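You operate a simulated robot arm through the tools that you are given. There is no shell and no other tool.

Carry out the task below with a simulated robot arm. There is one attempt and no reset: what you move stays moved.

JOB
Switch the air conditioner on with the remote: cool, 23 degrees, fan mid.
Fine: leave the remote in its holder.

The check looks at the end state, three seconds after you hand in, the way a careful person would. Anything else that was tipped, shoved, dropped, spilled or broken makes it a failure.

ROBOT AND FRAMES
A 6-joint arm with a fingered hand, fixed in place. Base frame: the origin is at the foot of the arm, x ahead of it, y to its left, z up. Lengths are in m, angles in degrees, forces in N, time in s.
With the tool pointing down near the work surface it reaches from about 0.1 to 0.7 m from the base axis. Its first joint turns from -166.0 to 166.0 degrees. Payload 4 kg.
The TCP is the grasp point between the finger pads, 0.026 m short of the fingertips. In the tool frame z runs along the fingers and y along their closing line. Largest opening 0.148 m; the body of the gripper starts 0.073 m behind the TCP. The gripper is a hand of 3 fingers: y runs from the thumb to the fingers, the wrist lies at [0, 0, -0.239] in the tool frame.
Orientation is that of the tool frame in the base frame, as [roll, pitch, yaw] about the fixed x, y, z axes, in that order (R = Rz(yaw) Ry(pitch) Rx(roll)). With the fingers straight down and closing along the base's y, the tool's x points along the base's -x, its y along +y and its z along -z.

CONTROLS
- The arm moves only by the tool servo_tool. Its argument "increments" is a list of rows, each a list of 6 numbers: the shift along the tool's x, y, z in m, then the turn, a rotation vector about the tool's x, y, z in degrees. In form: [[tx, ty, tz, wx, wy, wz], ...]. A call has 1 to 20 rows; each row is the pose to reach, as a shift and turn from the pose commanded when the call began, along the tool's axes at that moment. Each row takes 0.2 s and may step no farther than 0.05 m and 8.6 degrees from the row before; otherwise, the whole call is refused. Where a pose cannot be reached the arm comes as near as it can. A force on the tool above 40 N (or 10 N above the force at the start of the call, whichever is more), or a blocked arm, ends the call early, and 0.2 s more pass. In this call time passes only in rows, and 0.2 s behind the last. The reply holds the time, the measured pose of the TCP, the force on the tool along the base axes, the opening and the grip force, in the units named above and with some noise, with the torque about the TCP (base axes, N m) and any sound that the robot's microphone picked up.
- Cameras (640 x 400 px; columns grow to the right, rows downward): "scene" is fixed at [0.4002, -0.4988, 1.6907]; the picture's right is [0.07, 1.00, 0.00], its down [0.64, -0.05, -0.76] and it looks along [-0.76, 0.06, -0.64] (base axes); focal length 310 px, centre (320, 200). "wrist" rides on the gripper at [0.068, -0.039, -0.09] in the tool frame; the picture's right is [0.50, 0.87, 0.00], its down [-0.65, 0.38, -0.65] and it looks along [-0.57, 0.33, 0.76] (tool axes); focal length 222 px, centre (320, 200). There is no depth. A picture from a camera that has moved, and an enlarged one, comes with that camera's place and axes in the base frame and with its lens.
- snapshot(camera): a new picture of that camera. It takes no simulated time.
- move_column(by): slides the trunk up (or, below 0, down) by that many m; the arm rides with it, the base frame stays. It gives what a move gives, with no picture.
- curl_fingers(finger1, finger2, thumb_bend): sets how far each is bent, from 0 (flat) to 1 (curled in); at 0.3 the hand is open as for a grip, at 0.7 the pads meet at the TCP. One left out holds its place. A second passes; each finger stops where it meets its share of the squeeze, and holds until it gets a number again. It is the only way to open and close the hand. It gives what a move gives, with no picture; readings hold the bend of each and the force on the fingers (four entries, about 0 where the hand has none), thumb and palm.
- enlarge(camera, box): a new picture of the part [left, top, right, bottom] of that camera's present view, enlarged. It takes no simulated time.
- sign_off(): hands the job in; it is judged then, once.

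Places have to be worked out from the pictures, the camera data and where the tool is seen. Open the gripper and draw the arm clear of the work before you hand the job in, unless the task says otherwise.

The tools are called after "Call:" as name(argument=value, ...) on one line, values as JSON. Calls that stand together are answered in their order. servo_tool: Moves the arm, as the interface text tells. Its arguments: {"type":"object","properties":{"increments":{"type":"array"}},"required":["increments"]} The other tools are called the same way: move_column (by) slides the trunk up or down; curl_fingers (finger1, finger2, thumb_bend) moves the fingers one by one; snapshot (camera) takes a picture; enlarge (camera, box) takes an enlarged picture of a part of a camera's view; sign_off () hands the job in.

At the start:

```text
t: 0.0
ee_pos: [0.0981, -0.3857, 1.4039]
tcp_rot: [-180.0, -0.1, 180.0]
force: [0.5, 0.1, -0.8]
torque: [-0.02, 0.0, -0.01]
grip_width: 0.1478
grasp_force: 0.1
shape: jaw
bend: [0.3, 0.3, 0.3]
finger forces: [0.1, 0.0, 0.1, 0.0, 0.0, 0.1]
trunk travel left (down, up): [-0.525, 0.065]
```

scene: 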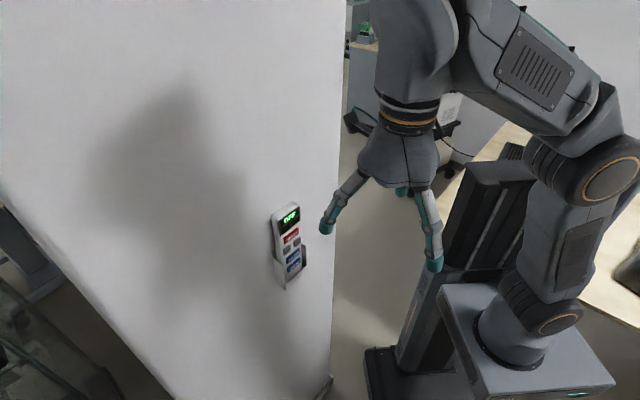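
wrist: 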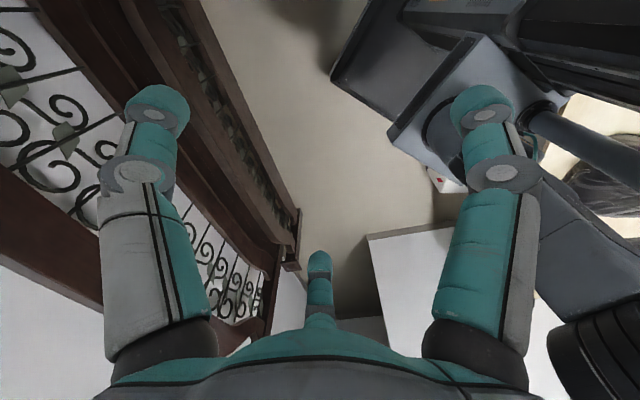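

I see a remote in a wall holder at about pixel (288, 245) in the scene view. I'll zoom in on it to read the display and buttons.

Call:
enlarge(camera="scene", box=[250, 190, 330, 300])

Call:
enlarge(camera="scene", box=[180, 140, 400, 320])

```text
3.64 times, centred on (290, 245) of scene
camera zoom: at [0.4002, -0.4988, 1.6907], right [0.07, 1.0, 0.0], down [0.64, -0.05, -0.76], along [-0.76, 0.06, -0.64], focal length 1126 px, centre (429, 36)
```

zoom: 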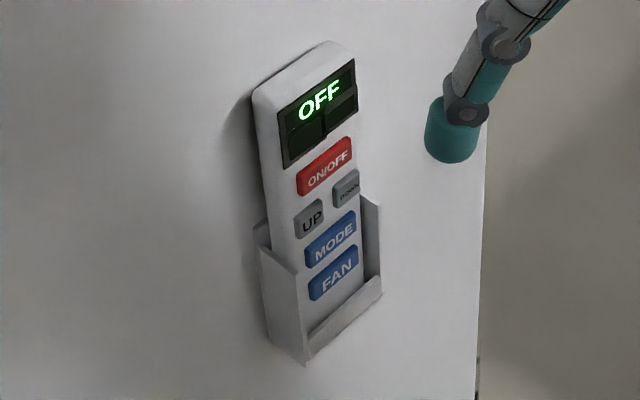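

```text
2.22 times, centred on (290, 230) of scene
camera zoom: at [0.4002, -0.4988, 1.6907], right [0.07, 1.0, 0.0], down [0.64, -0.05, -0.76], along [-0.76, 0.06, -0.64], focal length 688 px, centre (387, 133)
```

zoom: 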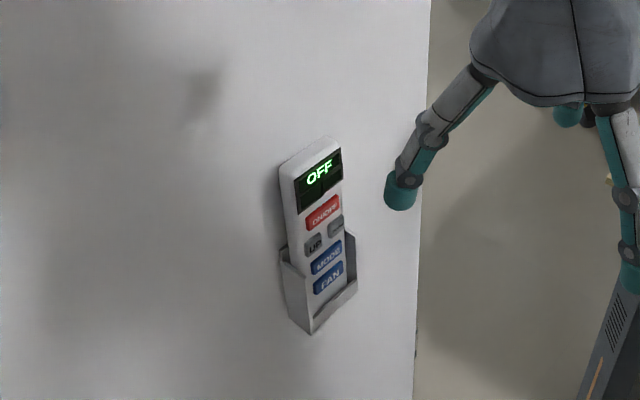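

The remote reads OFF. Its front faces roughly (+0.73, +0.68, 0), estimated from the slant of its edges. I'll back the hand away along that normal, then yaw and tilt it so the fingers and wrist camera face the remote.

Call:
servo_tool(increments=[[-0.036, 0.034, 0, 0, 0, -6.5], [-0.073, 0.068, 0, 0, 0, -13]])

```text
refused: row 2 steps farther than a row can; nothing moved
```

The second row was just over the step limit, so I'll split the same move into three smaller rows.

Call:
servo_tool(increments=[[-0.025, 0.023, 0, 0, 0, -4.5], [-0.05, 0.046, 0, 0, 0, -9], [-0.073, 0.068, 0, 0, 0, -13]])

```text
t: 0.8
ee_pos: [0.1713, -0.3182, 1.404]
tcp_rot: [-179.9, 0.1, -166.9]
force: [-0.5, -0.2, -0.5]
torque: [-0.01, -0.01, 0.03]
grip_width: 0.148
grasp_force: 0.2
shape: jaw
bend: [0.3, 0.3, 0.3]
finger forces: [0.1, 0.0, 0.1, 0.0, 0.1, 0.0]
trunk travel left (down, up): [-0.525, 0.065]
```

The hand is now farther from the wall and yawed 13 degrees. Next I tilt it in small steps about the horizontal axis until the fingers point at the wall.

Call:
servo_tool(increments=[[0, 0, 0, 4.1, 7.1, 0], [0, 0, 0, 8.2, 14.2, 0], [0, 0, 0, 12.3, 21.3, 0], [0, 0, 0, 16.4, 28.4, 0], [0, 0, 0, 20.5, 35.5, 0], [0, 0, 0, 24.6, 42.6, 0]])

```text
t: 2.2
ee_pos: [0.1707, -0.3179, 1.4035]
tcp_rot: [-149.8, -41.0, -178.5]
force: [0.2, -0.2, -0.3]
torque: [-0.01, 0.0, 0.01]
grip_width: 0.148
grasp_force: 0.1
shape: jaw
bend: [0.3, 0.3, 0.3]
finger forces: [0.1, 0.1, 0.0, 0.0, 0.0, 0.1]
trunk travel left (down, up): [-0.525, 0.065]
```

The tilt is about halfway with no contact. I'll check both views before continuing.

Call:
snapshot(camera="scene")

Call:
snapshot(camera="wrist")

```text
taken
```

scene: 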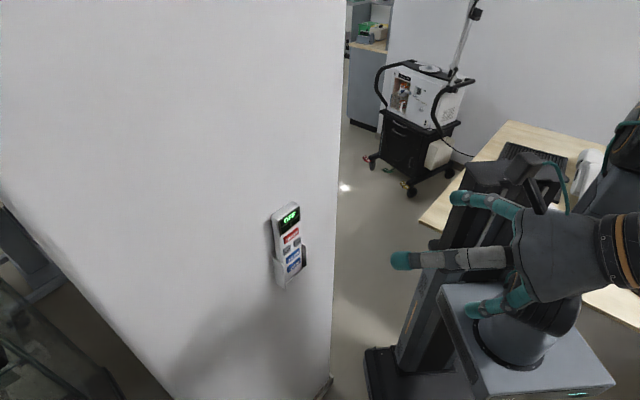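

```text
taken
camera wrist: at [0.1839, -0.3055, 1.522], right [-0.68, 0.73, 0.0], down [0.72, 0.68, -0.15], along [-0.11, -0.1, -0.99], focal length 222 px, centre (320, 200)
```

wrist: 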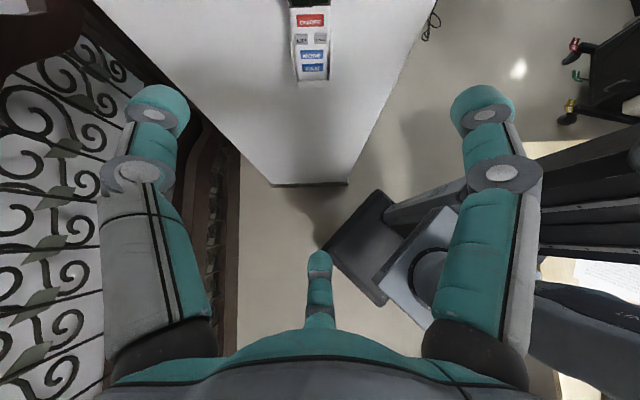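

The wrist camera now sees the remote at the top of its picture, and its horizontal edges look level, so the yaw is close. I continue the tilt to bring the fingers horizontal.

Call:
servo_tool(increments=[[0, 0, 0, 4.1, 7.1, 0], [0, 0, 0, 8.2, 14.2, 0], [0, 0, 0, 12.3, 21.3, 0], [0, 0, 0, 16.4, 28.4, 0], [0, 0, 0, 20.4, 35.3, 0]])

Call:
snapshot(camera="wrist")

Call:
snapshot(camera="scene")

```text
t: 3.4
ee_pos: [0.1827, -0.298, 1.4247]
tcp_rot: [-89.8, -60.0, 132.8]
force: [-0.2, 0.0, -0.1]
torque: [0.02, -0.02, 0.02]
grip_width: 0.1479
grasp_force: 0.1
shape: jaw
bend: [0.3, 0.3, 0.3]
finger forces: [0.0, 0.0, 0.0, 0.0, 0.1, 0.0]
out of reach, approached as far as the arm can: row 2, 3, 4, 5
trunk travel left (down, up): [-0.525, 0.065]
```

```text
taken
camera wrist: at [0.247, -0.2375, 1.5024], right [-0.68, 0.73, 0.0], down [0.48, 0.45, -0.76], along [-0.55, -0.52, -0.65], focal length 222 px, centre (320, 200)
```

wrist: 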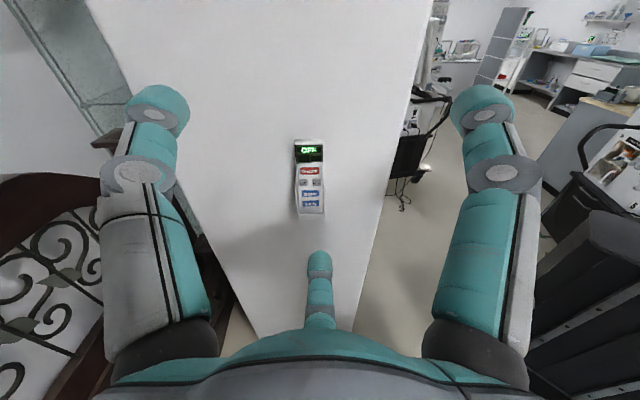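

```text
taken
```

scene: 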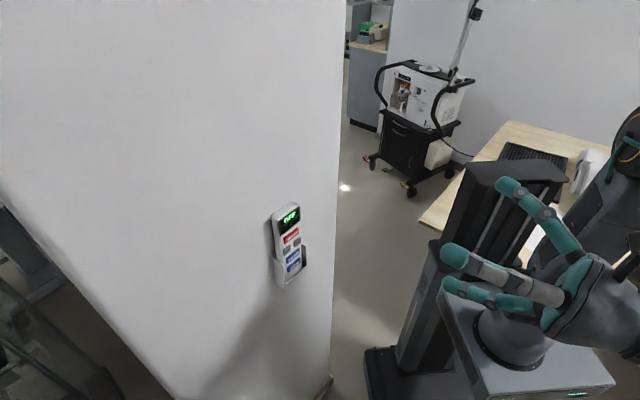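

Orientation is reached with the fingers level toward the wall, though position was slightly limited by reach. Triangulating the two views puts the red button near (-0.03, -0.52, 1.24). I'll enlarge the wrist view to measure the remote.

Call:
enlarge(camera="wrist", box=[280, 130, 344, 230])

Call:
enlarge(camera="scene", box=[260, 195, 324, 295])

```text
4.00 times, centred on (312, 180) of wrist
camera zoom: at [0.247, -0.2375, 1.5024], right [-0.68, 0.73, 0.0], down [0.48, 0.45, -0.76], along [-0.55, -0.52, -0.65], focal length 888 px, centre (352, 280)
```

zoom: 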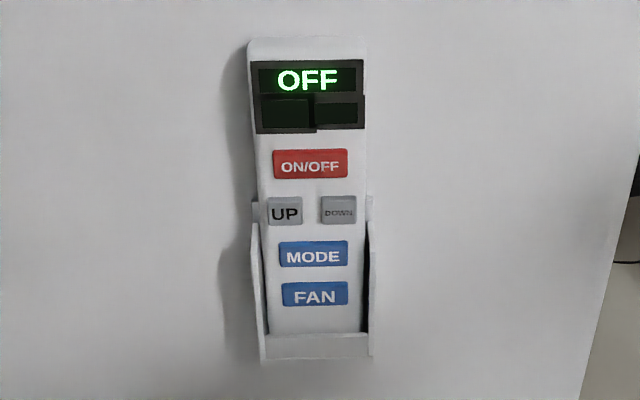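

```text
4.00 times, centred on (292, 245) of scene
camera zoom: at [0.4002, -0.4988, 1.6907], right [0.07, 1.0, 0.0], down [0.64, -0.05, -0.76], along [-0.76, 0.06, -0.64], focal length 1239 px, centre (432, 20)
```

zoom: 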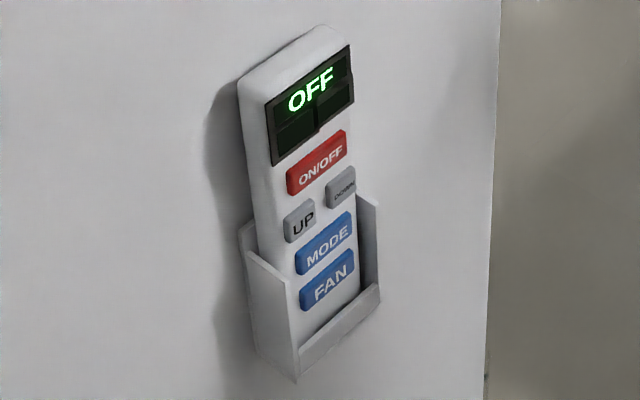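

The rows of buttons are about 31 mm apart and the UP/DOWN pair about 29 mm apart, each button about 18 mm square, so one extended finger can press them. I'll curl finger1 and the thumb here in free space to see which digit stays forward.

Call:
curl_fingers(finger1=1.0, thumb_bend=1.0)

Call:
snapshot(camera="wrist")

Call:
snapshot(camera="scene")

```text
t: 4.4
ee_pos: [0.181, -0.2999, 1.4249]
tcp_rot: [-90.1, -60.1, 133.1]
force: [0.5, 0.7, 0.9]
torque: [0.01, 0.03, -0.01]
grip_width: 0.0002
grasp_force: 0.1
shape: fingers
bend: [0.95, 0.3, 0.9]
finger forces: [0.1, 0.0, 0.0, 0.0, 0.0, 0.1]
trunk travel left (down, up): [-0.525, 0.065]
```

```text
taken
camera wrist: at [0.2468, -0.2379, 1.5024], right [-0.68, 0.73, 0.0], down [0.48, 0.45, -0.76], along [-0.55, -0.51, -0.65], focal length 222 px, centre (320, 200)
```

wrist: 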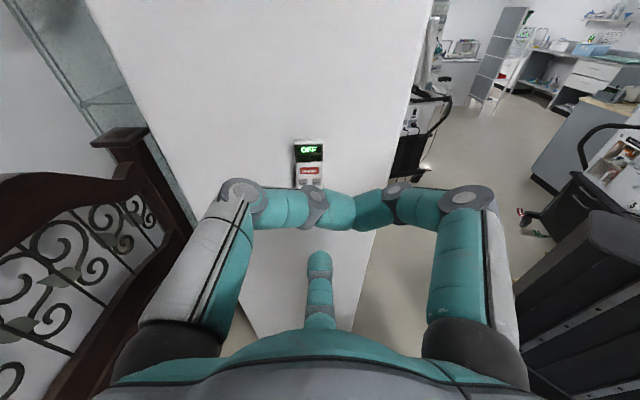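

```text
taken
```

scene: 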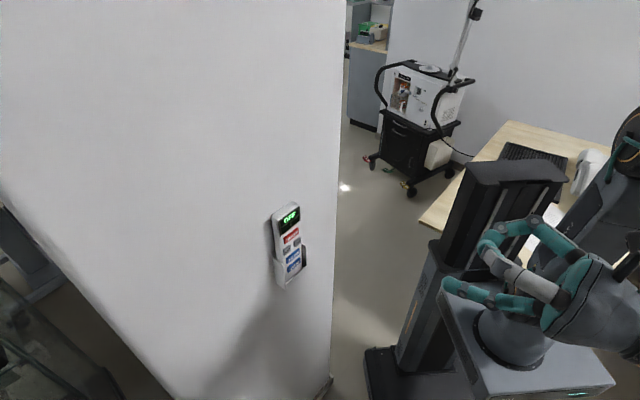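

Finger2 is the one opposite the camera. The curled digits block part of the view, so I'll compare with finger1 and thumb flat.

Call:
curl_fingers(finger1=0.0, thumb_bend=0.0)

Call:
snapshot(camera="wrist")

Call:
snapshot(camera="scene")

```text
t: 5.4
ee_pos: [0.181, -0.2992, 1.4248]
tcp_rot: [-90.2, -60.1, 133.0]
force: [-0.4, 0.2, -0.9]
torque: [-0.04, 0.0, -0.03]
grip_width: 0.1788
grasp_force: 0.0
shape: fingers
bend: [0.0, 0.3, 0.0]
finger forces: [0.0, 0.0, 0.0, 0.0, 0.0, 0.1]
trunk travel left (down, up): [-0.525, 0.065]
```

```text
taken
camera wrist: at [0.2467, -0.2379, 1.5024], right [-0.68, 0.73, 0.0], down [0.48, 0.45, -0.76], along [-0.55, -0.51, -0.65], focal length 222 px, centre (320, 200)
```

wrist: 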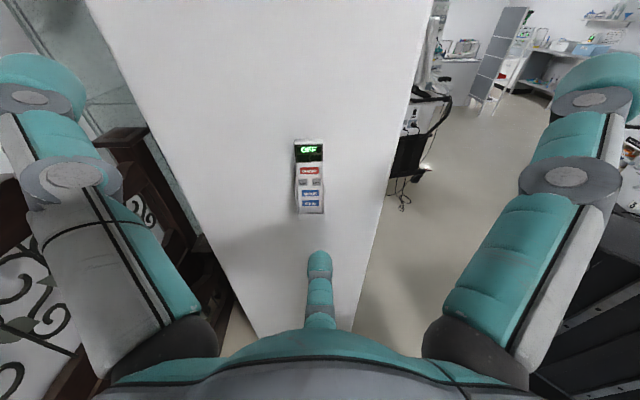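

```text
taken
```

scene: 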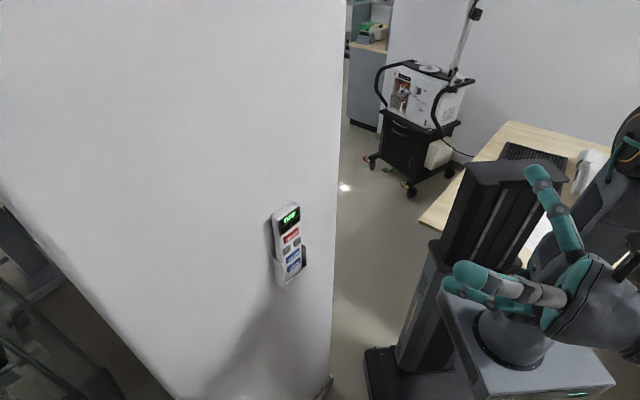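

Flat fingers still reach as far forward as finger2, so curling finger1 and thumb leaves finger2 about 3 cm ahead, which is the pressing shape I want. Triangulation puts ON/OFF at about (-0.028, -0.525, 1.240), and the finger2 tip is about 9 cm below the tool axis.

Call:
curl_fingers(finger1=1.0, thumb_bend=1.0)

Call:
servo_tool(increments=[[-0.0232, 0.007, 0.0325, 0, 0, 0], [-0.0464, 0.0141, 0.065, 0, 0, 0], [-0.0696, 0.0211, 0.0975, 0, 0, 0], [-0.0928, 0.0282, 0.13, 0, 0, 0]])

Call:
snapshot(camera="wrist")

Call:
snapshot(camera="scene")

```text
t: 6.4
ee_pos: [0.1811, -0.2998, 1.4243]
tcp_rot: [-90.1, -60.1, 133.0]
force: [0.5, -1.1, -0.3]
torque: [-0.03, 0.01, -0.02]
grip_width: 0.0
grasp_force: 0.0
shape: fingers
bend: [0.94, 0.3, 0.9]
finger forces: [0.0, 0.1, 0.0, 0.1, 0.0, 0.0]
trunk travel left (down, up): [-0.525, 0.065]
```

```text
t: 7.4
ee_pos: [0.1702, -0.3023, 1.4328]
tcp_rot: [-90.1, -60.0, 133.1]
force: [-0.3, 0.0, 0.3]
torque: [0.01, 0.05, -0.02]
grip_width: 0.0003
grasp_force: 0.0
shape: fingers
bend: [0.95, 0.3, 0.9]
finger forces: [0.1, 0.0, 0.0, 0.0, 0.1, 0.0]
out of reach, approached as far as the arm can: row 1, 2, 3, 4
trunk travel left (down, up): [-0.525, 0.065]
```

```text
taken
camera wrist: at [0.2366, -0.2401, 1.5102], right [-0.68, 0.73, 0.0], down [0.48, 0.45, -0.76], along [-0.55, -0.52, -0.65], focal length 222 px, centre (320, 200)
```

wrist: 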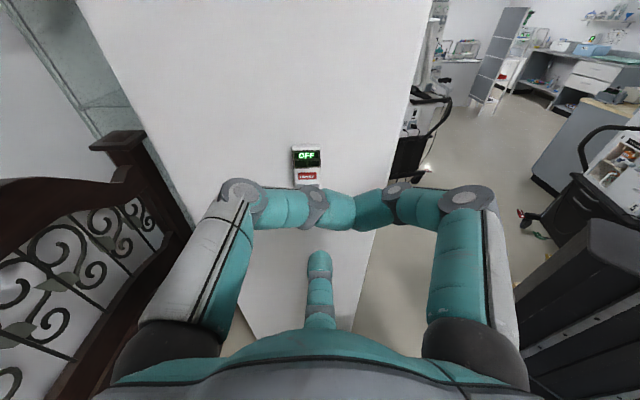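

```text
taken
```

scene: 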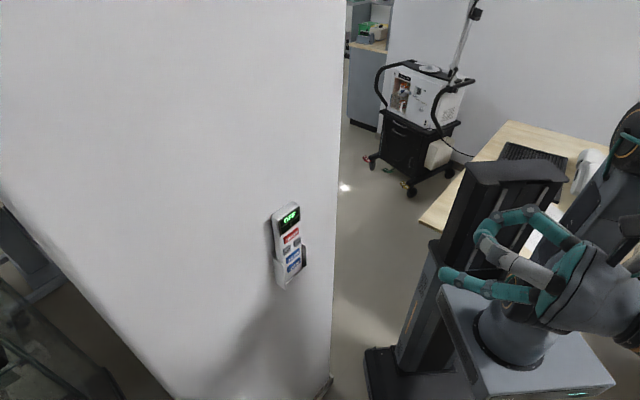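

The arm says this region is out of reach at its present trunk height, and the shortfall pattern suggests the target needs to be higher relative to the arm's shoulder. The space below the hand looks clear, so I'll lower the trunk a bit and then raise the hand back up.

Call:
move_column(by=-0.1)

Call:
snapshot(camera="scene")

```text
t: 8.7
ee_pos: [0.1704, -0.3014, 1.333]
tcp_rot: [-90.2, -60.1, 133.1]
force: [0.7, 1.0, 0.5]
torque: [0.0, 0.04, 0.0]
grip_width: 0.0
grasp_force: 0.1
shape: fingers
bend: [0.95, 0.3, 0.9]
finger forces: [0.0, 0.0, 0.0, 0.0, 0.0, 0.0]
trunk travel left (down, up): [-0.425, 0.165]
```

```text
taken
```

scene: 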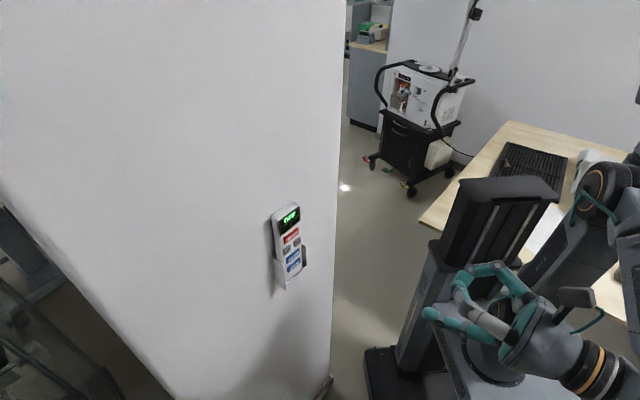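

The arm moved down 0.1 m cleanly. Now I raise the hand 0.1 m relative to the arm and check that it is reachable.

Call:
servo_tool(increments=[[0.0289, -0.0167, 0, 0, 0, 0], [0.0577, -0.0333, 0, 0, 0, 0], [0.0866, -0.05, 0, 0, 0, 0]])

```text
t: 9.5
ee_pos: [0.1726, -0.3018, 1.4324]
tcp_rot: [-90.1, -60.0, 133.0]
force: [-0.2, -0.2, -0.5]
torque: [0.04, 0.04, 0.01]
grip_width: 0.0
grasp_force: 0.1
shape: fingers
bend: [0.95, 0.3, 0.9]
finger forces: [0.0, 0.0, 0.1, 0.1, 0.0, 0.0]
trunk travel left (down, up): [-0.425, 0.165]
```

That worked with no reach complaint, so the trunk strategy helps. I'll lower the trunk another 0.2 m and raise the hand back.

Call:
move_column(by=-0.15)

Call:
servo_tool(increments=[[0.026, -0.015, 0, 0, 0, 0], [0.052, -0.03, 0, 0, 0, 0], [0.0779, -0.045, 0, 0, 0, 0]])

```text
t: 11.3
ee_pos: [0.1725, -0.3032, 1.2838]
tcp_rot: [-90.0, -59.9, 133.0]
force: [0.0, 0.3, -0.2]
torque: [0.01, 0.03, -0.01]
grip_width: 0.0
grasp_force: 0.1
shape: fingers
bend: [0.95, 0.3, 0.9]
finger forces: [0.0, 0.1, 0.0, 0.0, 0.0, 0.0]
trunk travel left (down, up): [-0.275, 0.315]
```

```text
t: 12.1
ee_pos: [0.173, -0.3003, 1.3739]
tcp_rot: [-90.0, -60.0, 133.0]
force: [-0.9, 0.4, -1.3]
torque: [-0.01, 0.0, 0.02]
grip_width: 0.0001
grasp_force: 0.2
shape: fingers
bend: [0.95, 0.3, 0.9]
finger forces: [0.0, 0.0, 0.0, 0.0, 0.1, 0.0]
trunk travel left (down, up): [-0.275, 0.315]
```

The pose at this trunk height is reachable. Now I move halfway toward the remote, at TCP about 10 cm further in.

Call:
servo_tool(increments=[[-0.0102, -0.0044, 0.0333, 0, 0, 0], [-0.0205, -0.0088, 0.0667, 0, 0, 0], [-0.0307, -0.0132, 0.1, 0, 0, 0]])

Call:
snapshot(camera="wrist")

Call:
snapshot(camera="scene")

```text
t: 12.9
ee_pos: [0.1182, -0.3888, 1.3539]
tcp_rot: [-90.0, -60.1, 133.0]
force: [0.9, 0.8, 0.4]
torque: [0.03, 0.02, 0.02]
grip_width: 0.0001
grasp_force: 0.0
shape: fingers
bend: [0.95, 0.3, 0.9]
finger forces: [0.0, 0.0, 0.0, 0.0, 0.0, 0.0]
trunk travel left (down, up): [-0.275, 0.315]
```

```text
taken
camera wrist: at [0.1845, -0.3273, 1.4307], right [-0.68, 0.73, 0.0], down [0.48, 0.45, -0.76], along [-0.55, -0.52, -0.65], focal length 222 px, centre (320, 200)
```

wrist: 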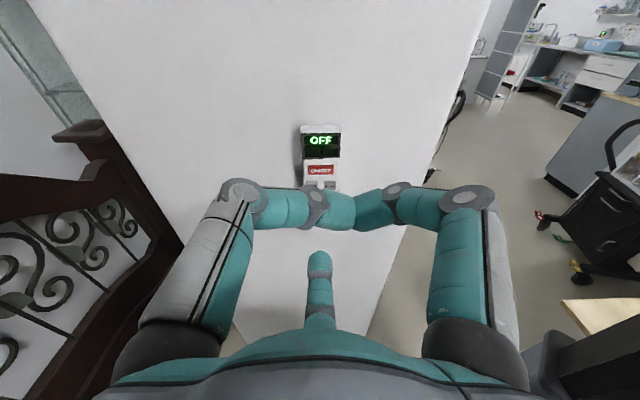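

```text
taken
```

scene: 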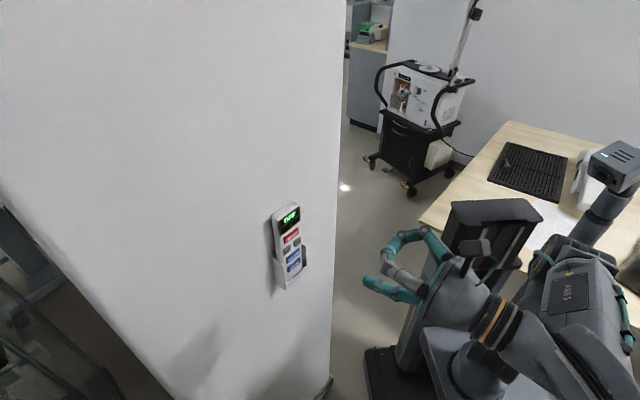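

The position was reached, and the remote is nearly centred laterally in front of finger2. I'll zoom in on the wrist view to refine the alignment.

Call:
enlarge(camera="wrist", box=[270, 110, 370, 290])

```text
2.22 times, centred on (320, 200) of wrist
camera zoom: at [0.1845, -0.3273, 1.4307], right [-0.68, 0.73, 0.0], down [0.48, 0.45, -0.76], along [-0.55, -0.52, -0.65], focal length 494 px, centre (320, 200)
```

zoom: 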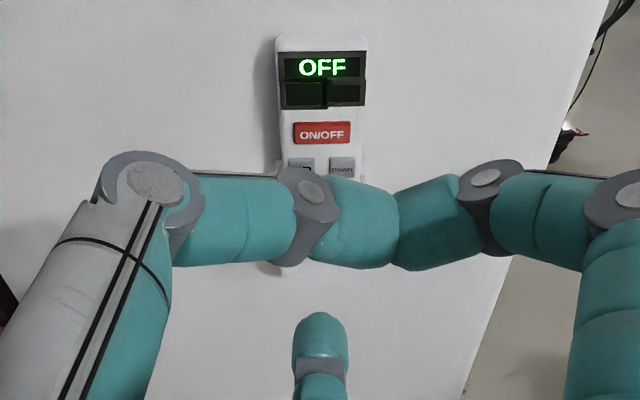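

ON/OFF is within about 1 mm laterally of the fingertip. I advance to about 5 to 6 cm short of contact and drop to bring finger2 to ON/OFF height.

Call:
servo_tool(increments=[[-0.0066, 0.0042, 0.035, 0, 0, 0], [-0.0132, 0.0084, 0.07, 0, 0, 0], [-0.0198, 0.0126, 0.105, 0, 0, 0]])

Call:
snapshot(camera="wrist")

Call:
snapshot(camera="scene")

```text
t: 13.7
ee_pos: [0.0409, -0.4617, 1.3304]
tcp_rot: [-90.2, -60.1, 133.2]
force: [0.8, 0.4, 0.6]
torque: [0.01, -0.02, 0.02]
grip_width: 0.0
grasp_force: 0.0
shape: fingers
bend: [0.95, 0.3, 0.9]
finger forces: [0.1, 0.1, 0.0, 0.0, 0.0, 0.0]
trunk travel left (down, up): [-0.275, 0.315]
```

```text
taken
camera wrist: at [0.1069, -0.3997, 1.4084], right [-0.68, 0.73, 0.0], down [0.48, 0.45, -0.76], along [-0.55, -0.51, -0.66], focal length 222 px, centre (320, 200)
```

wrist: 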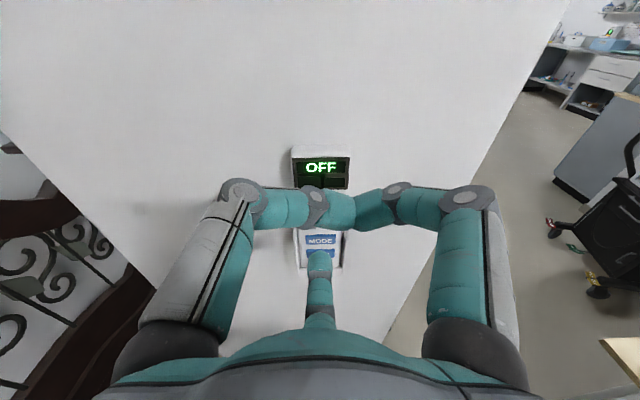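

```text
taken
```

scene: 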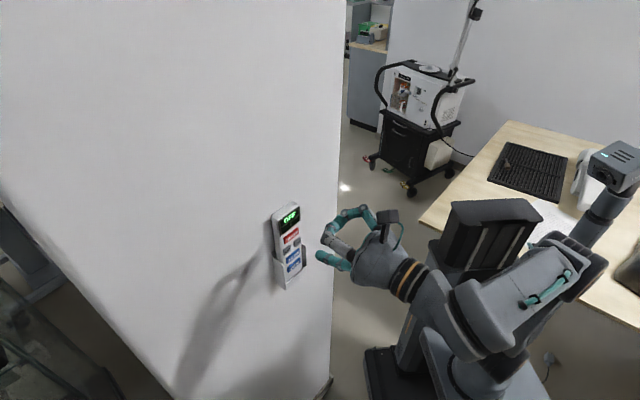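

The tip is about 6 cm from the button. I'll enlarge the scene to verify the height and lateral line of finger2 against ON/OFF before touching.

Call:
enlarge(camera="scene", box=[260, 190, 360, 300])

Call:
enlarge(camera="wrist", box=[270, 140, 370, 290])

```text
3.64 times, centred on (310, 245) of scene
camera zoom: at [0.4002, -0.4988, 1.6907], right [0.07, 1.0, 0.0], down [0.64, -0.05, -0.76], along [-0.76, 0.06, -0.64], focal length 1126 px, centre (356, 36)
```

zoom: 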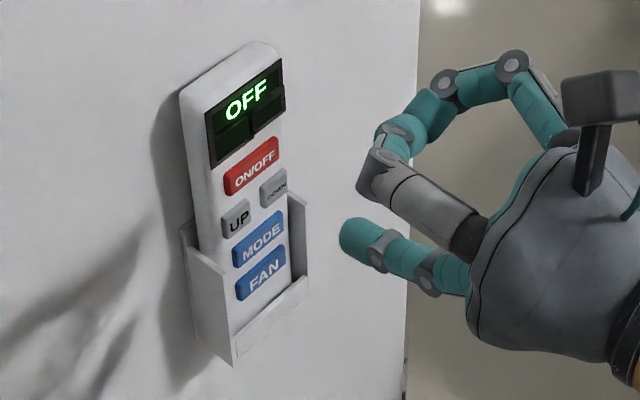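

```text
2.67 times, centred on (320, 215) of wrist
camera zoom: at [0.1069, -0.3997, 1.4084], right [-0.68, 0.73, 0.0], down [0.48, 0.45, -0.76], along [-0.55, -0.51, -0.66], focal length 592 px, centre (320, 160)
```

zoom: 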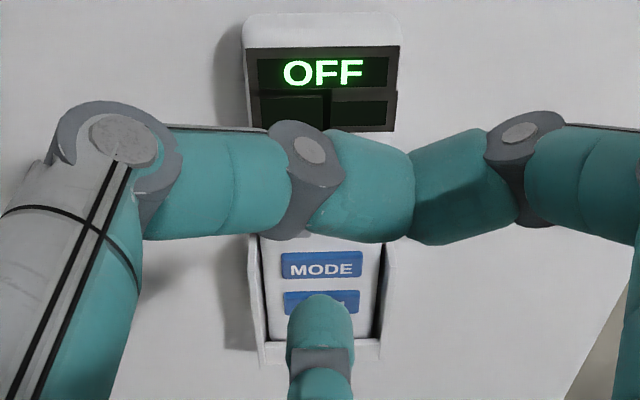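

Both views agree that finger2 is lined up with ON/OFF, with about 6.5 cm left to contact. I'll close most of that gap slowly.

Call:
servo_tool(increments=[[0.0003, 0.0005, 0.02, 0, 0, 0], [0.0003, 0.0005, 0.035, 0, 0, 0], [0.0003, 0.0005, 0.045, 0, 0, 0], [0.0003, 0.0005, 0.052, 0, 0, 0]])

Call:
enlarge(camera="scene", box=[260, 190, 360, 300])

Call:
snapshot(camera="wrist")

```text
t: 14.7
ee_pos: [0.0044, -0.4958, 1.3403]
tcp_rot: [-90.7, -60.3, 133.5]
force: [0.3, -0.8, -0.6]
torque: [-0.01, -0.02, 0.02]
grip_width: 0.0001
grasp_force: 0.0
shape: fingers
bend: [0.95, 0.3, 0.9]
finger forces: [0.0, 0.0, 0.0, 0.1, 0.0, 0.0]
out of reach, approached as far as the arm can: row 1, 2, 3, 4
trunk travel left (down, up): [-0.275, 0.315]
```

```text
3.64 times, centred on (310, 245) of scene
camera zoom: at [0.4002, -0.4988, 1.6907], right [0.07, 1.0, 0.0], down [0.64, -0.05, -0.76], along [-0.76, 0.06, -0.64], focal length 1126 px, centre (356, 36)
```

zoom: 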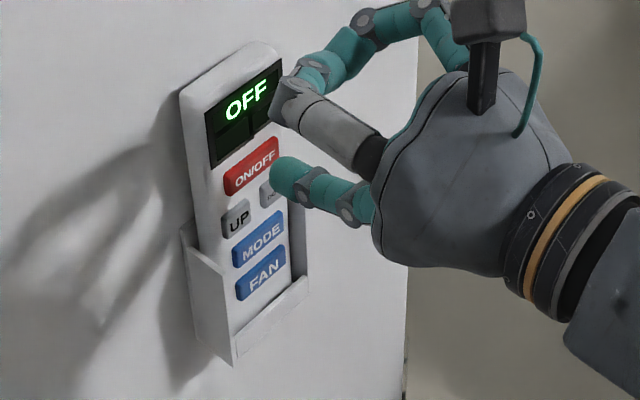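

```text
taken
camera wrist: at [0.0705, -0.4353, 1.4182], right [-0.68, 0.73, 0.0], down [0.48, 0.45, -0.75], along [-0.55, -0.51, -0.66], focal length 222 px, centre (320, 200)
```

wrist: 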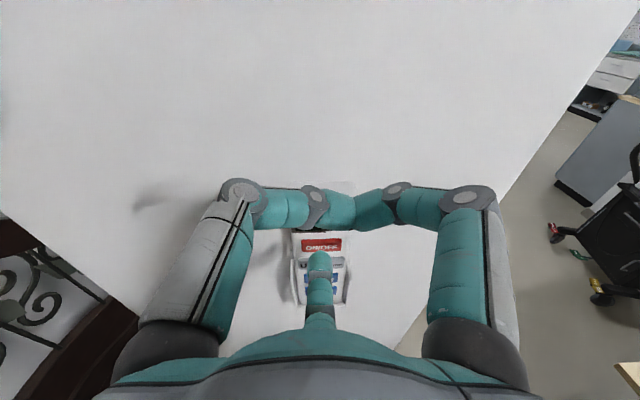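

It hit the reach boundary again and drifted up 1 cm, with no contact and the display still OFF. I'll back off 10 cm, lower the trunk further in stages, and raise the hand each time.

Call:
servo_tool(increments=[[0, 0, -0.035, 0, 0, 0], [0, 0, -0.07, 0, 0, 0], [0, 0, -0.1, 0, 0, 0]])

Call:
move_column(by=-0.12)

Call:
servo_tool(increments=[[0.0346, -0.02, 0, 0, 0, 0], [0.0693, -0.04, 0, 0, 0, 0], [0.1039, -0.06, 0, 0, 0, 0]])

```text
t: 15.5
ee_pos: [0.074, -0.4279, 1.3388]
tcp_rot: [-90.1, -60.0, 133.1]
force: [-0.1, 0.2, 0.4]
torque: [0.02, 0.01, -0.01]
grip_width: 0.0001
grasp_force: 0.0
shape: fingers
bend: [0.95, 0.3, 0.9]
finger forces: [0.1, 0.0, 0.1, 0.0, 0.0, 0.0]
trunk travel left (down, up): [-0.275, 0.315]
```

```text
t: 17.0
ee_pos: [0.0751, -0.4278, 1.2182]
tcp_rot: [-90.1, -60.0, 133.0]
force: [-0.2, -0.3, 0.4]
torque: [-0.02, 0.0, 0.04]
grip_width: 0.0004
grasp_force: 0.1
shape: fingers
bend: [0.95, 0.3, 0.9]
finger forces: [0.0, 0.0, 0.0, 0.0, 0.0, 0.0]
trunk travel left (down, up): [-0.155, 0.435]
```

```text
t: 17.8
ee_pos: [0.0775, -0.4303, 1.3418]
tcp_rot: [-90.0, -60.3, 133.0]
force: [-0.2, 0.4, 0.0]
torque: [0.01, -0.03, 0.02]
grip_width: 0.0
grasp_force: 0.1
shape: fingers
bend: [0.95, 0.3, 0.9]
finger forces: [0.0, 0.0, 0.0, 0.1, 0.1, 0.0]
trunk travel left (down, up): [-0.155, 0.435]
```

Reachable again at this height. I'll lower the trunk another 0.1 m for margin, since FAN sits 9 cm lower than ON/OFF, and raise the hand back again.

Call:
move_column(by=-0.11)

Call:
servo_tool(increments=[[0.0289, -0.0167, 0, 0, 0, 0], [0.0577, -0.0333, 0, 0, 0, 0], [0.0866, -0.05, 0, 0, 0, 0]])

Call:
snapshot(camera="scene")

Call:
snapshot(camera="wrist")

```text
t: 19.2
ee_pos: [0.077, -0.4303, 1.2312]
tcp_rot: [-90.2, -60.0, 132.9]
force: [-0.2, -0.4, -0.3]
torque: [0.03, -0.02, 0.0]
grip_width: 0.0
grasp_force: 0.1
shape: fingers
bend: [0.95, 0.3, 0.9]
finger forces: [0.0, 0.0, 0.0, 0.0, 0.0, 0.1]
trunk travel left (down, up): [-0.045, 0.545]
```

```text
t: 20.0
ee_pos: [0.0747, -0.4258, 1.2435]
tcp_rot: [-89.9, -59.9, 133.0]
force: [0.0, 0.3, -0.2]
torque: [0.04, 0.02, 0.02]
grip_width: 0.0
grasp_force: 0.1
shape: fingers
bend: [0.95, 0.3, 0.9]
finger forces: [0.0, 0.1, 0.0, 0.1, 0.1, 0.0]
out of reach, approached as far as the arm can: row 1, 2, 3
trunk travel left (down, up): [-0.045, 0.545]
```

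```text
taken
```

scene: 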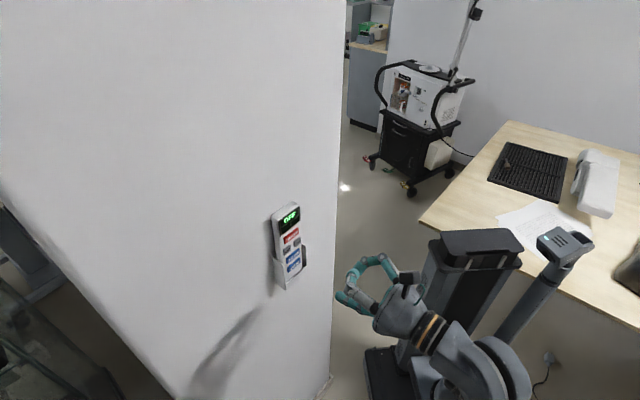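

```text
taken
camera wrist: at [0.14, -0.3638, 1.3213], right [-0.68, 0.73, 0.0], down [0.48, 0.45, -0.76], along [-0.55, -0.52, -0.65], focal length 222 px, centre (320, 200)
```

wrist: 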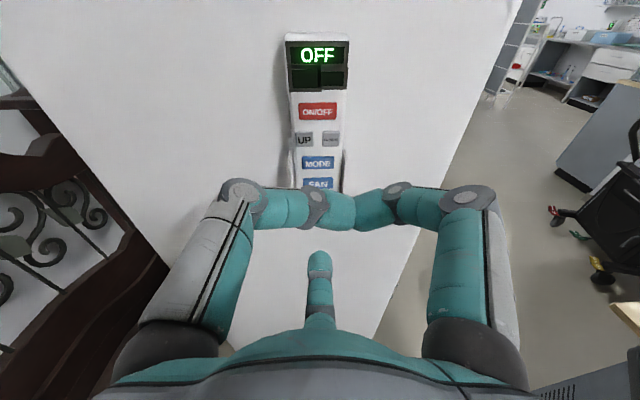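

Now the hand hits the upper reach limit, so the usable trunk window is narrow: about 0.33 m lowered for ON/OFF and about 0.42 m for FAN. I'll raise the trunk 0.15 m for the ON/OFF press.

Call:
move_column(by=0.15)

```text
t: 21.8
ee_pos: [0.0737, -0.4262, 1.3946]
tcp_rot: [-90.0, -60.1, 133.0]
force: [0.1, 0.1, 0.4]
torque: [-0.02, 0.02, -0.01]
grip_width: 0.0
grasp_force: 0.1
shape: fingers
bend: [0.95, 0.3, 0.9]
finger forces: [0.0, 0.1, 0.0, 0.0, 0.0, 0.1]
trunk travel left (down, up): [-0.195, 0.395]
```

The hand is at z=1.394. I lower it to ON/OFF height and advance to about 15 mm short of contact.

Call:
servo_tool(increments=[[-0.0282, 0.0148, 0.02, 0, 0, 0], [-0.0564, 0.0297, 0.04, 0, 0, 0], [-0.0564, 0.0297, 0.065, 0, 0, 0], [-0.0564, 0.0297, 0.085, 0, 0, 0], [-0.0564, 0.0297, 0.1, 0, 0, 0]])

Call:
enlarge(camera="scene", box=[260, 190, 360, 300])

Call:
enlarge(camera="wrist", box=[260, 180, 380, 320])

```text
t: 22.9
ee_pos: [0.0077, -0.5113, 1.3569]
tcp_rot: [-89.9, -60.1, 132.1]
force: [1.8, -3.3, -2.6]
torque: [-0.11, 0.17, -0.31]
grip_width: 0.0
grasp_force: 0.1
shape: fingers
bend: [0.95, 0.3, 0.9]
finger forces: [0.0, 0.0, 0.0, 0.0, 0.0, 0.0]
out of reach, approached as far as the arm can: row 1, 2, 3, 4, 5
trunk travel left (down, up): [-0.195, 0.395]
```

```text
3.64 times, centred on (310, 245) of scene
camera zoom: at [0.4002, -0.4988, 1.6907], right [0.07, 1.0, 0.0], down [0.64, -0.05, -0.76], along [-0.76, 0.06, -0.64], focal length 1126 px, centre (356, 36)
```

zoom: 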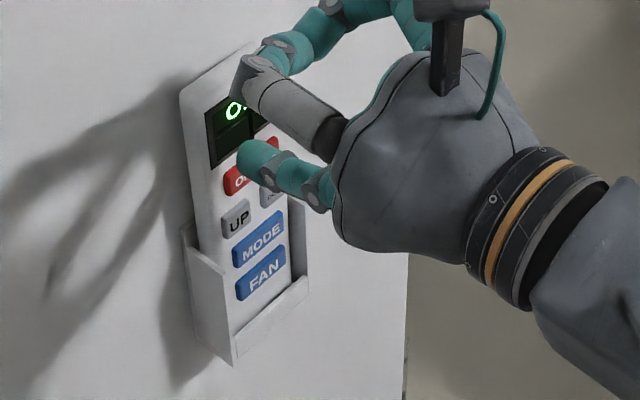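

```text
2.86 times, centred on (320, 250) of wrist
camera zoom: at [0.0746, -0.4509, 1.4336], right [-0.67, 0.74, 0.0], down [0.48, 0.44, -0.76], along [-0.56, -0.51, -0.65], focal length 635 px, centre (320, 57)
```

zoom: 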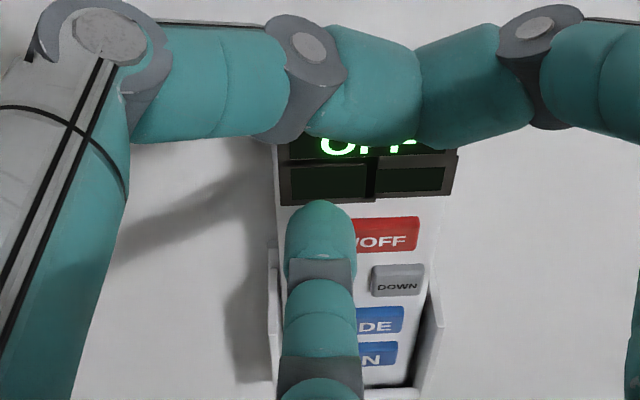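

The path slid off to the upper-left of ON/OFF because of the reach limit, with the tip about 1 cm from the display edge and a light 4 N reading. I'll back straight off and look at how the arm is configured.

Call:
servo_tool(increments=[[0, 0, -0.02, 0, 0, 0], [0, 0, -0.05, 0, 0, 0], [0, 0, -0.08, 0, 0, 0]])

Call:
snapshot(camera="scene")

Call:
snapshot(camera="wrist")

```text
t: 23.8
ee_pos: [0.0605, -0.441, 1.3315]
tcp_rot: [-90.0, -60.0, 132.9]
force: [0.0, 0.1, 0.2]
torque: [-0.01, -0.01, -0.01]
grip_width: 0.0
grasp_force: 0.1
shape: fingers
bend: [0.95, 0.3, 0.9]
finger forces: [0.1, 0.0, 0.1, 0.0, 0.0, 0.1]
trunk travel left (down, up): [-0.195, 0.395]
```

```text
taken
```

scene: 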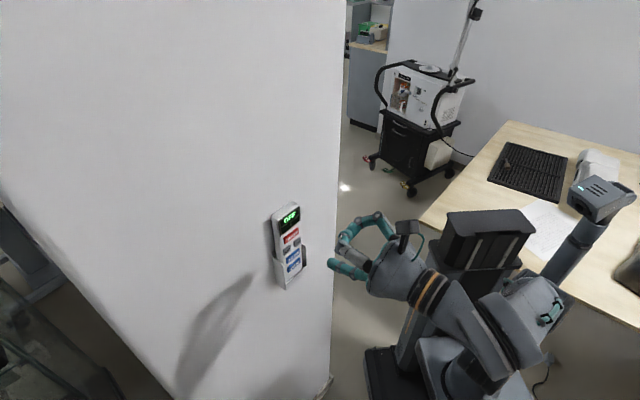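

```text
taken
camera wrist: at [0.1271, -0.3798, 1.4084], right [-0.68, 0.73, 0.0], down [0.48, 0.45, -0.76], along [-0.55, -0.52, -0.65], focal length 222 px, centre (320, 200)
```

wrist: 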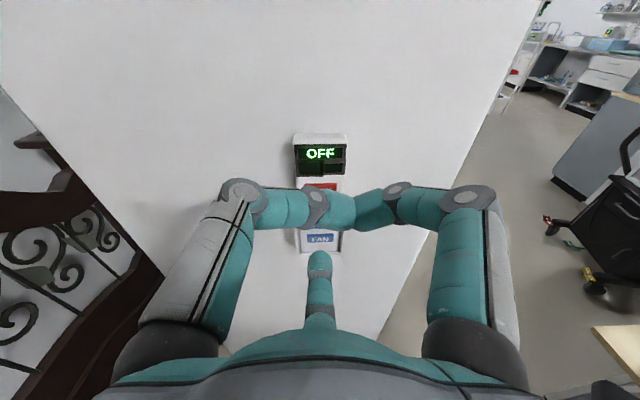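

The arm returned exactly to the commanded line once backed off, so this pose is inside its reach. I'll zoom into the arm to understand what is limiting it.

Call:
enlarge(camera="scene", box=[320, 160, 640, 400])

```text
1.67 times, centred on (480, 280) of scene
camera zoom: at [0.4002, -0.4988, 1.6907], right [0.07, 1.0, 0.0], down [0.64, -0.05, -0.76], along [-0.76, 0.06, -0.64], focal length 516 px, centre (53, 67)
```

zoom: 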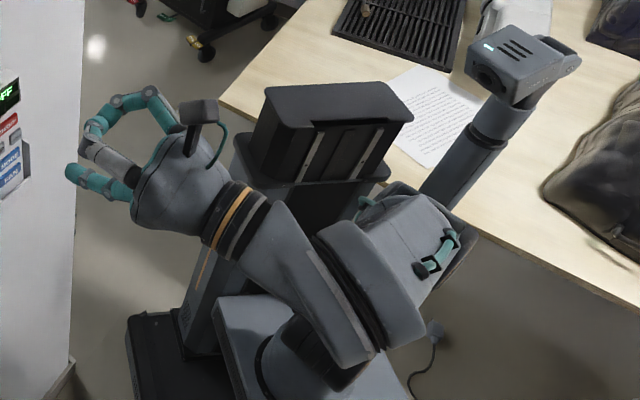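

I'll creep forward from this reachable pose in small steps to see exactly where the limit sets in.

Call:
servo_tool(increments=[[0, 0, 0.015, 0, 0, 0], [0, 0, 0.03, 0, 0, 0]])

Call:
servo_tool(increments=[[0, 0, 0.015, 0, 0, 0], [0, 0, 0.03, 0, 0, 0]])

```text
t: 24.4
ee_pos: [0.0392, -0.4616, 1.3307]
tcp_rot: [-90.1, -60.0, 133.0]
force: [0.5, 0.3, 0.1]
torque: [0.03, 0.0, 0.02]
grip_width: 0.0
grasp_force: 0.0
shape: fingers
bend: [0.95, 0.3, 0.9]
finger forces: [0.0, 0.0, 0.1, 0.0, 0.1, 0.1]
trunk travel left (down, up): [-0.195, 0.395]
```

```text
t: 24.9
ee_pos: [0.017, -0.4818, 1.3302]
tcp_rot: [-90.0, -60.0, 133.0]
force: [0.5, -0.1, -0.6]
torque: [0.01, 0.03, -0.01]
grip_width: 0.0
grasp_force: 0.0
shape: fingers
bend: [0.95, 0.3, 0.9]
finger forces: [0.1, 0.0, 0.1, 0.0, 0.1, 0.0]
trunk travel left (down, up): [-0.195, 0.395]
```

Both steps were fully reached this time. The tip should now be about 3.5 cm from ON/OFF, so I'll check the alignment.

Call:
enlarge(camera="scene", box=[260, 190, 360, 300])

Call:
enlarge(camera="wrist", box=[260, 140, 380, 290])

```text
3.64 times, centred on (310, 245) of scene
camera zoom: at [0.4002, -0.4988, 1.6907], right [0.07, 1.0, 0.0], down [0.64, -0.05, -0.76], along [-0.76, 0.06, -0.64], focal length 1126 px, centre (356, 36)
```

zoom: 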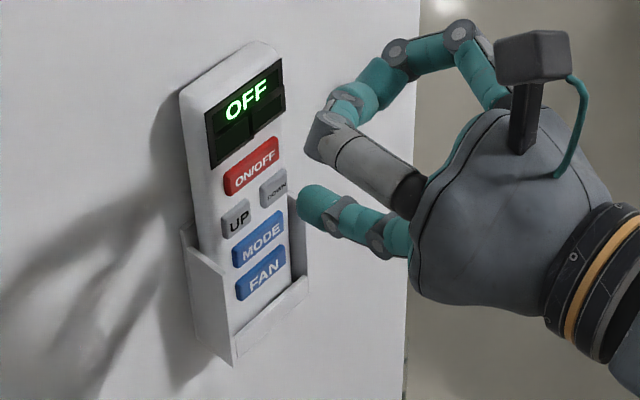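

```text
2.67 times, centred on (320, 215) of wrist
camera zoom: at [0.0836, -0.4203, 1.4084], right [-0.68, 0.73, 0.0], down [0.48, 0.45, -0.76], along [-0.55, -0.52, -0.65], focal length 592 px, centre (320, 160)
```

zoom: 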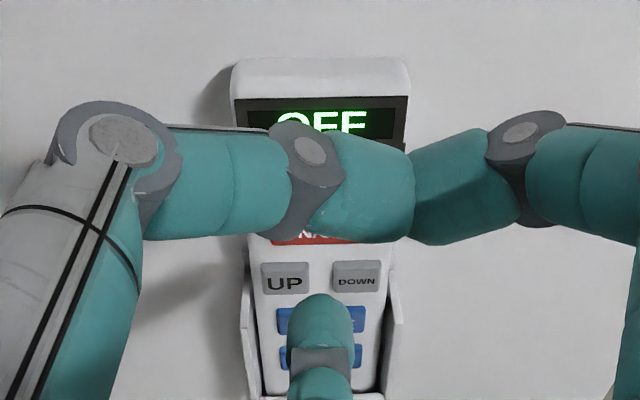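

Alignment is good: extrapolating, the tip lands on the ON/OFF centre. I'll advance 27 mm slowly, still just short of contact.

Call:
servo_tool(increments=[[0, 0, 0.012, 0, 0, 0], [0, 0, 0.021, 0, 0, 0], [0, 0, 0.027, 0, 0, 0]])

Call:
enlarge(camera="scene", box=[260, 190, 360, 300])

Call:
enlarge(camera="wrist", box=[260, 180, 380, 320])

```text
t: 25.8
ee_pos: [-0.0034, -0.5003, 1.3311]
tcp_rot: [-89.9, -60.0, 133.0]
force: [-0.1, -0.7, 0.2]
torque: [-0.02, -0.02, 0.02]
grip_width: 0.0
grasp_force: 0.0
shape: fingers
bend: [0.95, 0.3, 0.9]
finger forces: [0.0, 0.1, 0.0, 0.0, 0.0, 0.1]
trunk travel left (down, up): [-0.195, 0.395]
```

```text
3.64 times, centred on (310, 245) of scene
camera zoom: at [0.4002, -0.4988, 1.6907], right [0.07, 1.0, 0.0], down [0.64, -0.05, -0.76], along [-0.76, 0.06, -0.64], focal length 1126 px, centre (356, 36)
```

zoom: 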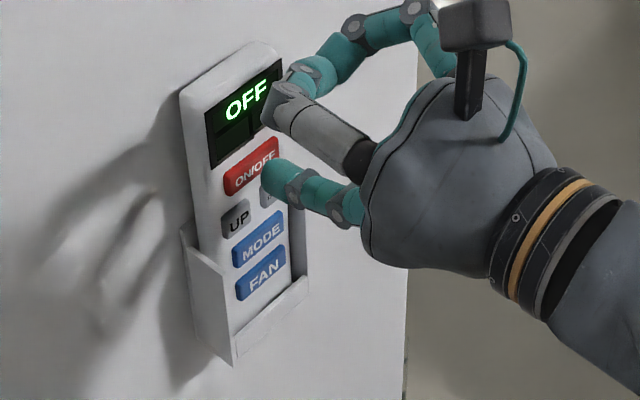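

```text
2.86 times, centred on (320, 250) of wrist
camera zoom: at [0.0631, -0.4386, 1.4083], right [-0.68, 0.73, 0.0], down [0.48, 0.45, -0.76], along [-0.55, -0.52, -0.65], focal length 635 px, centre (320, 57)
```

zoom: 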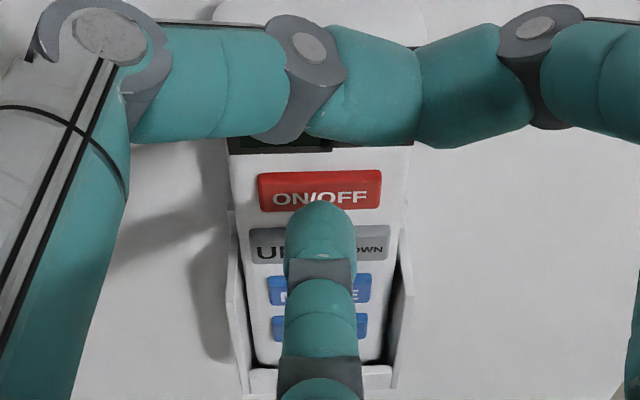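

The tip is on the ON/OFF line with a few mm left. I continue in small steps, watching force and sound.

Call:
servo_tool(increments=[[0, 0, 0.003, 0, 0, 0], [0, 0, 0.006, 0, 0, 0]])

Call:
servo_tool(increments=[[0, 0, 0.002, 0, 0, 0]])

```text
t: 26.4
ee_pos: [-0.0078, -0.5055, 1.3295]
tcp_rot: [-90.0, -59.9, 133.0]
force: [-0.1, 0.0, -0.5]
torque: [0.02, 0.06, 0.01]
grip_width: 0.0003
grasp_force: 0.2
shape: fingers
bend: [0.95, 0.3, 0.9]
finger forces: [0.0, 0.0, 0.0, 0.0, 0.1, 0.0]
trunk travel left (down, up): [-0.195, 0.395]
```

```text
t: 26.8
ee_pos: [-0.0093, -0.5059, 1.3291]
tcp_rot: [-89.9, -60.1, 133.0]
force: [0.5, 0.0, -0.7]
torque: [0.0, 0.01, 0.03]
grip_width: 0.0
grasp_force: 0.0
shape: fingers
bend: [0.95, 0.3, 0.9]
finger forces: [0.0, 0.0, 0.0, 0.0, 0.1, 0.1]
trunk travel left (down, up): [-0.195, 0.395]
```

No contact yet. I'll advance another 2 mm per call and keep watching.

Call:
servo_tool(increments=[[0, 0, 0.002, 0, 0, 0]])

Call:
servo_tool(increments=[[0, 0, 0.002, 0, 0, 0]])

Call:
enlarge(camera="scene", box=[260, 190, 360, 300])

```text
t: 27.1
ee_pos: [-0.0101, -0.5064, 1.329]
tcp_rot: [-90.1, -60.0, 133.0]
force: [1.0, 0.5, -0.2]
torque: [0.04, -0.04, -0.03]
grip_width: 0.0
grasp_force: 0.3
shape: fingers
bend: [0.95, 0.3, 0.9]
finger forces: [0.1, 0.1, 0.1, 0.1, 0.0, 0.0]
trunk travel left (down, up): [-0.195, 0.395]
```

```text
t: 27.6
ee_pos: [-0.0107, -0.5073, 1.3298]
tcp_rot: [-90.1, -60.0, 133.0]
force: [0.9, 0.3, 0.3]
torque: [0.04, -0.05, 0.02]
grip_width: 0.0001
grasp_force: 0.8
shape: fingers
bend: [0.95, 0.3, 0.9]
finger forces: [0.0, 0.6, 0.1, 0.1, 0.0, 0.0]
trunk travel left (down, up): [-0.195, 0.395]
```

```text
3.64 times, centred on (310, 245) of scene
camera zoom: at [0.4002, -0.4988, 1.6907], right [0.07, 1.0, 0.0], down [0.64, -0.05, -0.76], along [-0.76, 0.06, -0.64], focal length 1126 px, centre (356, 36)
```

zoom: 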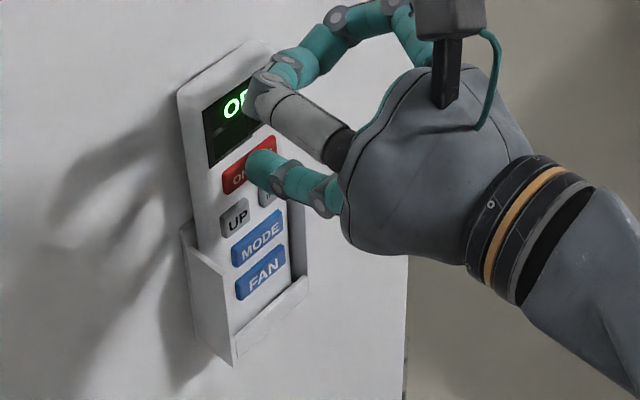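

Light contact has begun with about 0.6 N on finger2, and the remote settles back slightly in its holder. I'll press in small increments until the button clicks.

Call:
servo_tool(increments=[[0, 0, 0.002, 0, 0, 0]])

Call:
servo_tool(increments=[[0, 0, 0.002, 0, 0, 0]])

Call:
enlarge(camera="scene", box=[260, 190, 360, 300])

```text
t: 27.9
ee_pos: [-0.0131, -0.5092, 1.3302]
tcp_rot: [-90.0, -60.1, 133.1]
force: [0.7, 1.9, 0.1]
torque: [0.1, -0.09, 0.03]
grip_width: 0.0
grasp_force: 0.9
shape: fingers
bend: [0.95, 0.3, 0.9]
finger forces: [0.0, 1.5, 0.0, 0.0, 0.0, 0.1]
trunk travel left (down, up): [-0.195, 0.395]
heard: click
```

```text
t: 28.4
ee_pos: [-0.0131, -0.5116, 1.3307]
tcp_rot: [-90.0, -60.0, 132.9]
force: [2.1, 1.3, 0.6]
torque: [0.16, -0.16, 0.01]
grip_width: 0.0001
grasp_force: 1.6
shape: fingers
bend: [0.95, 0.3, 0.9]
finger forces: [0.0, 2.7, 0.0, 0.0, 0.0, 0.1]
trunk travel left (down, up): [-0.195, 0.395]
```

```text
3.64 times, centred on (310, 245) of scene
camera zoom: at [0.4002, -0.4988, 1.6907], right [0.07, 1.0, 0.0], down [0.64, -0.05, -0.76], along [-0.76, 0.06, -0.64], focal length 1126 px, centre (356, 36)
```

zoom: 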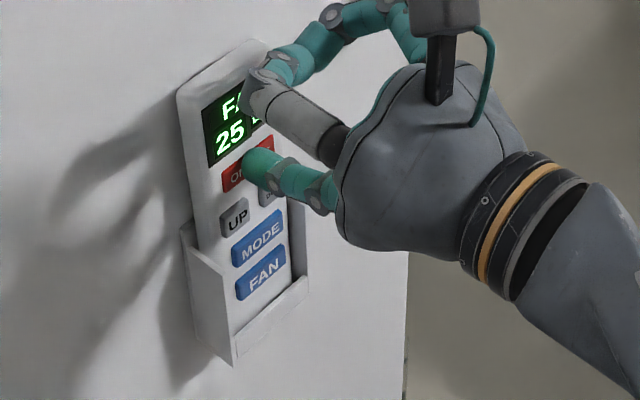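

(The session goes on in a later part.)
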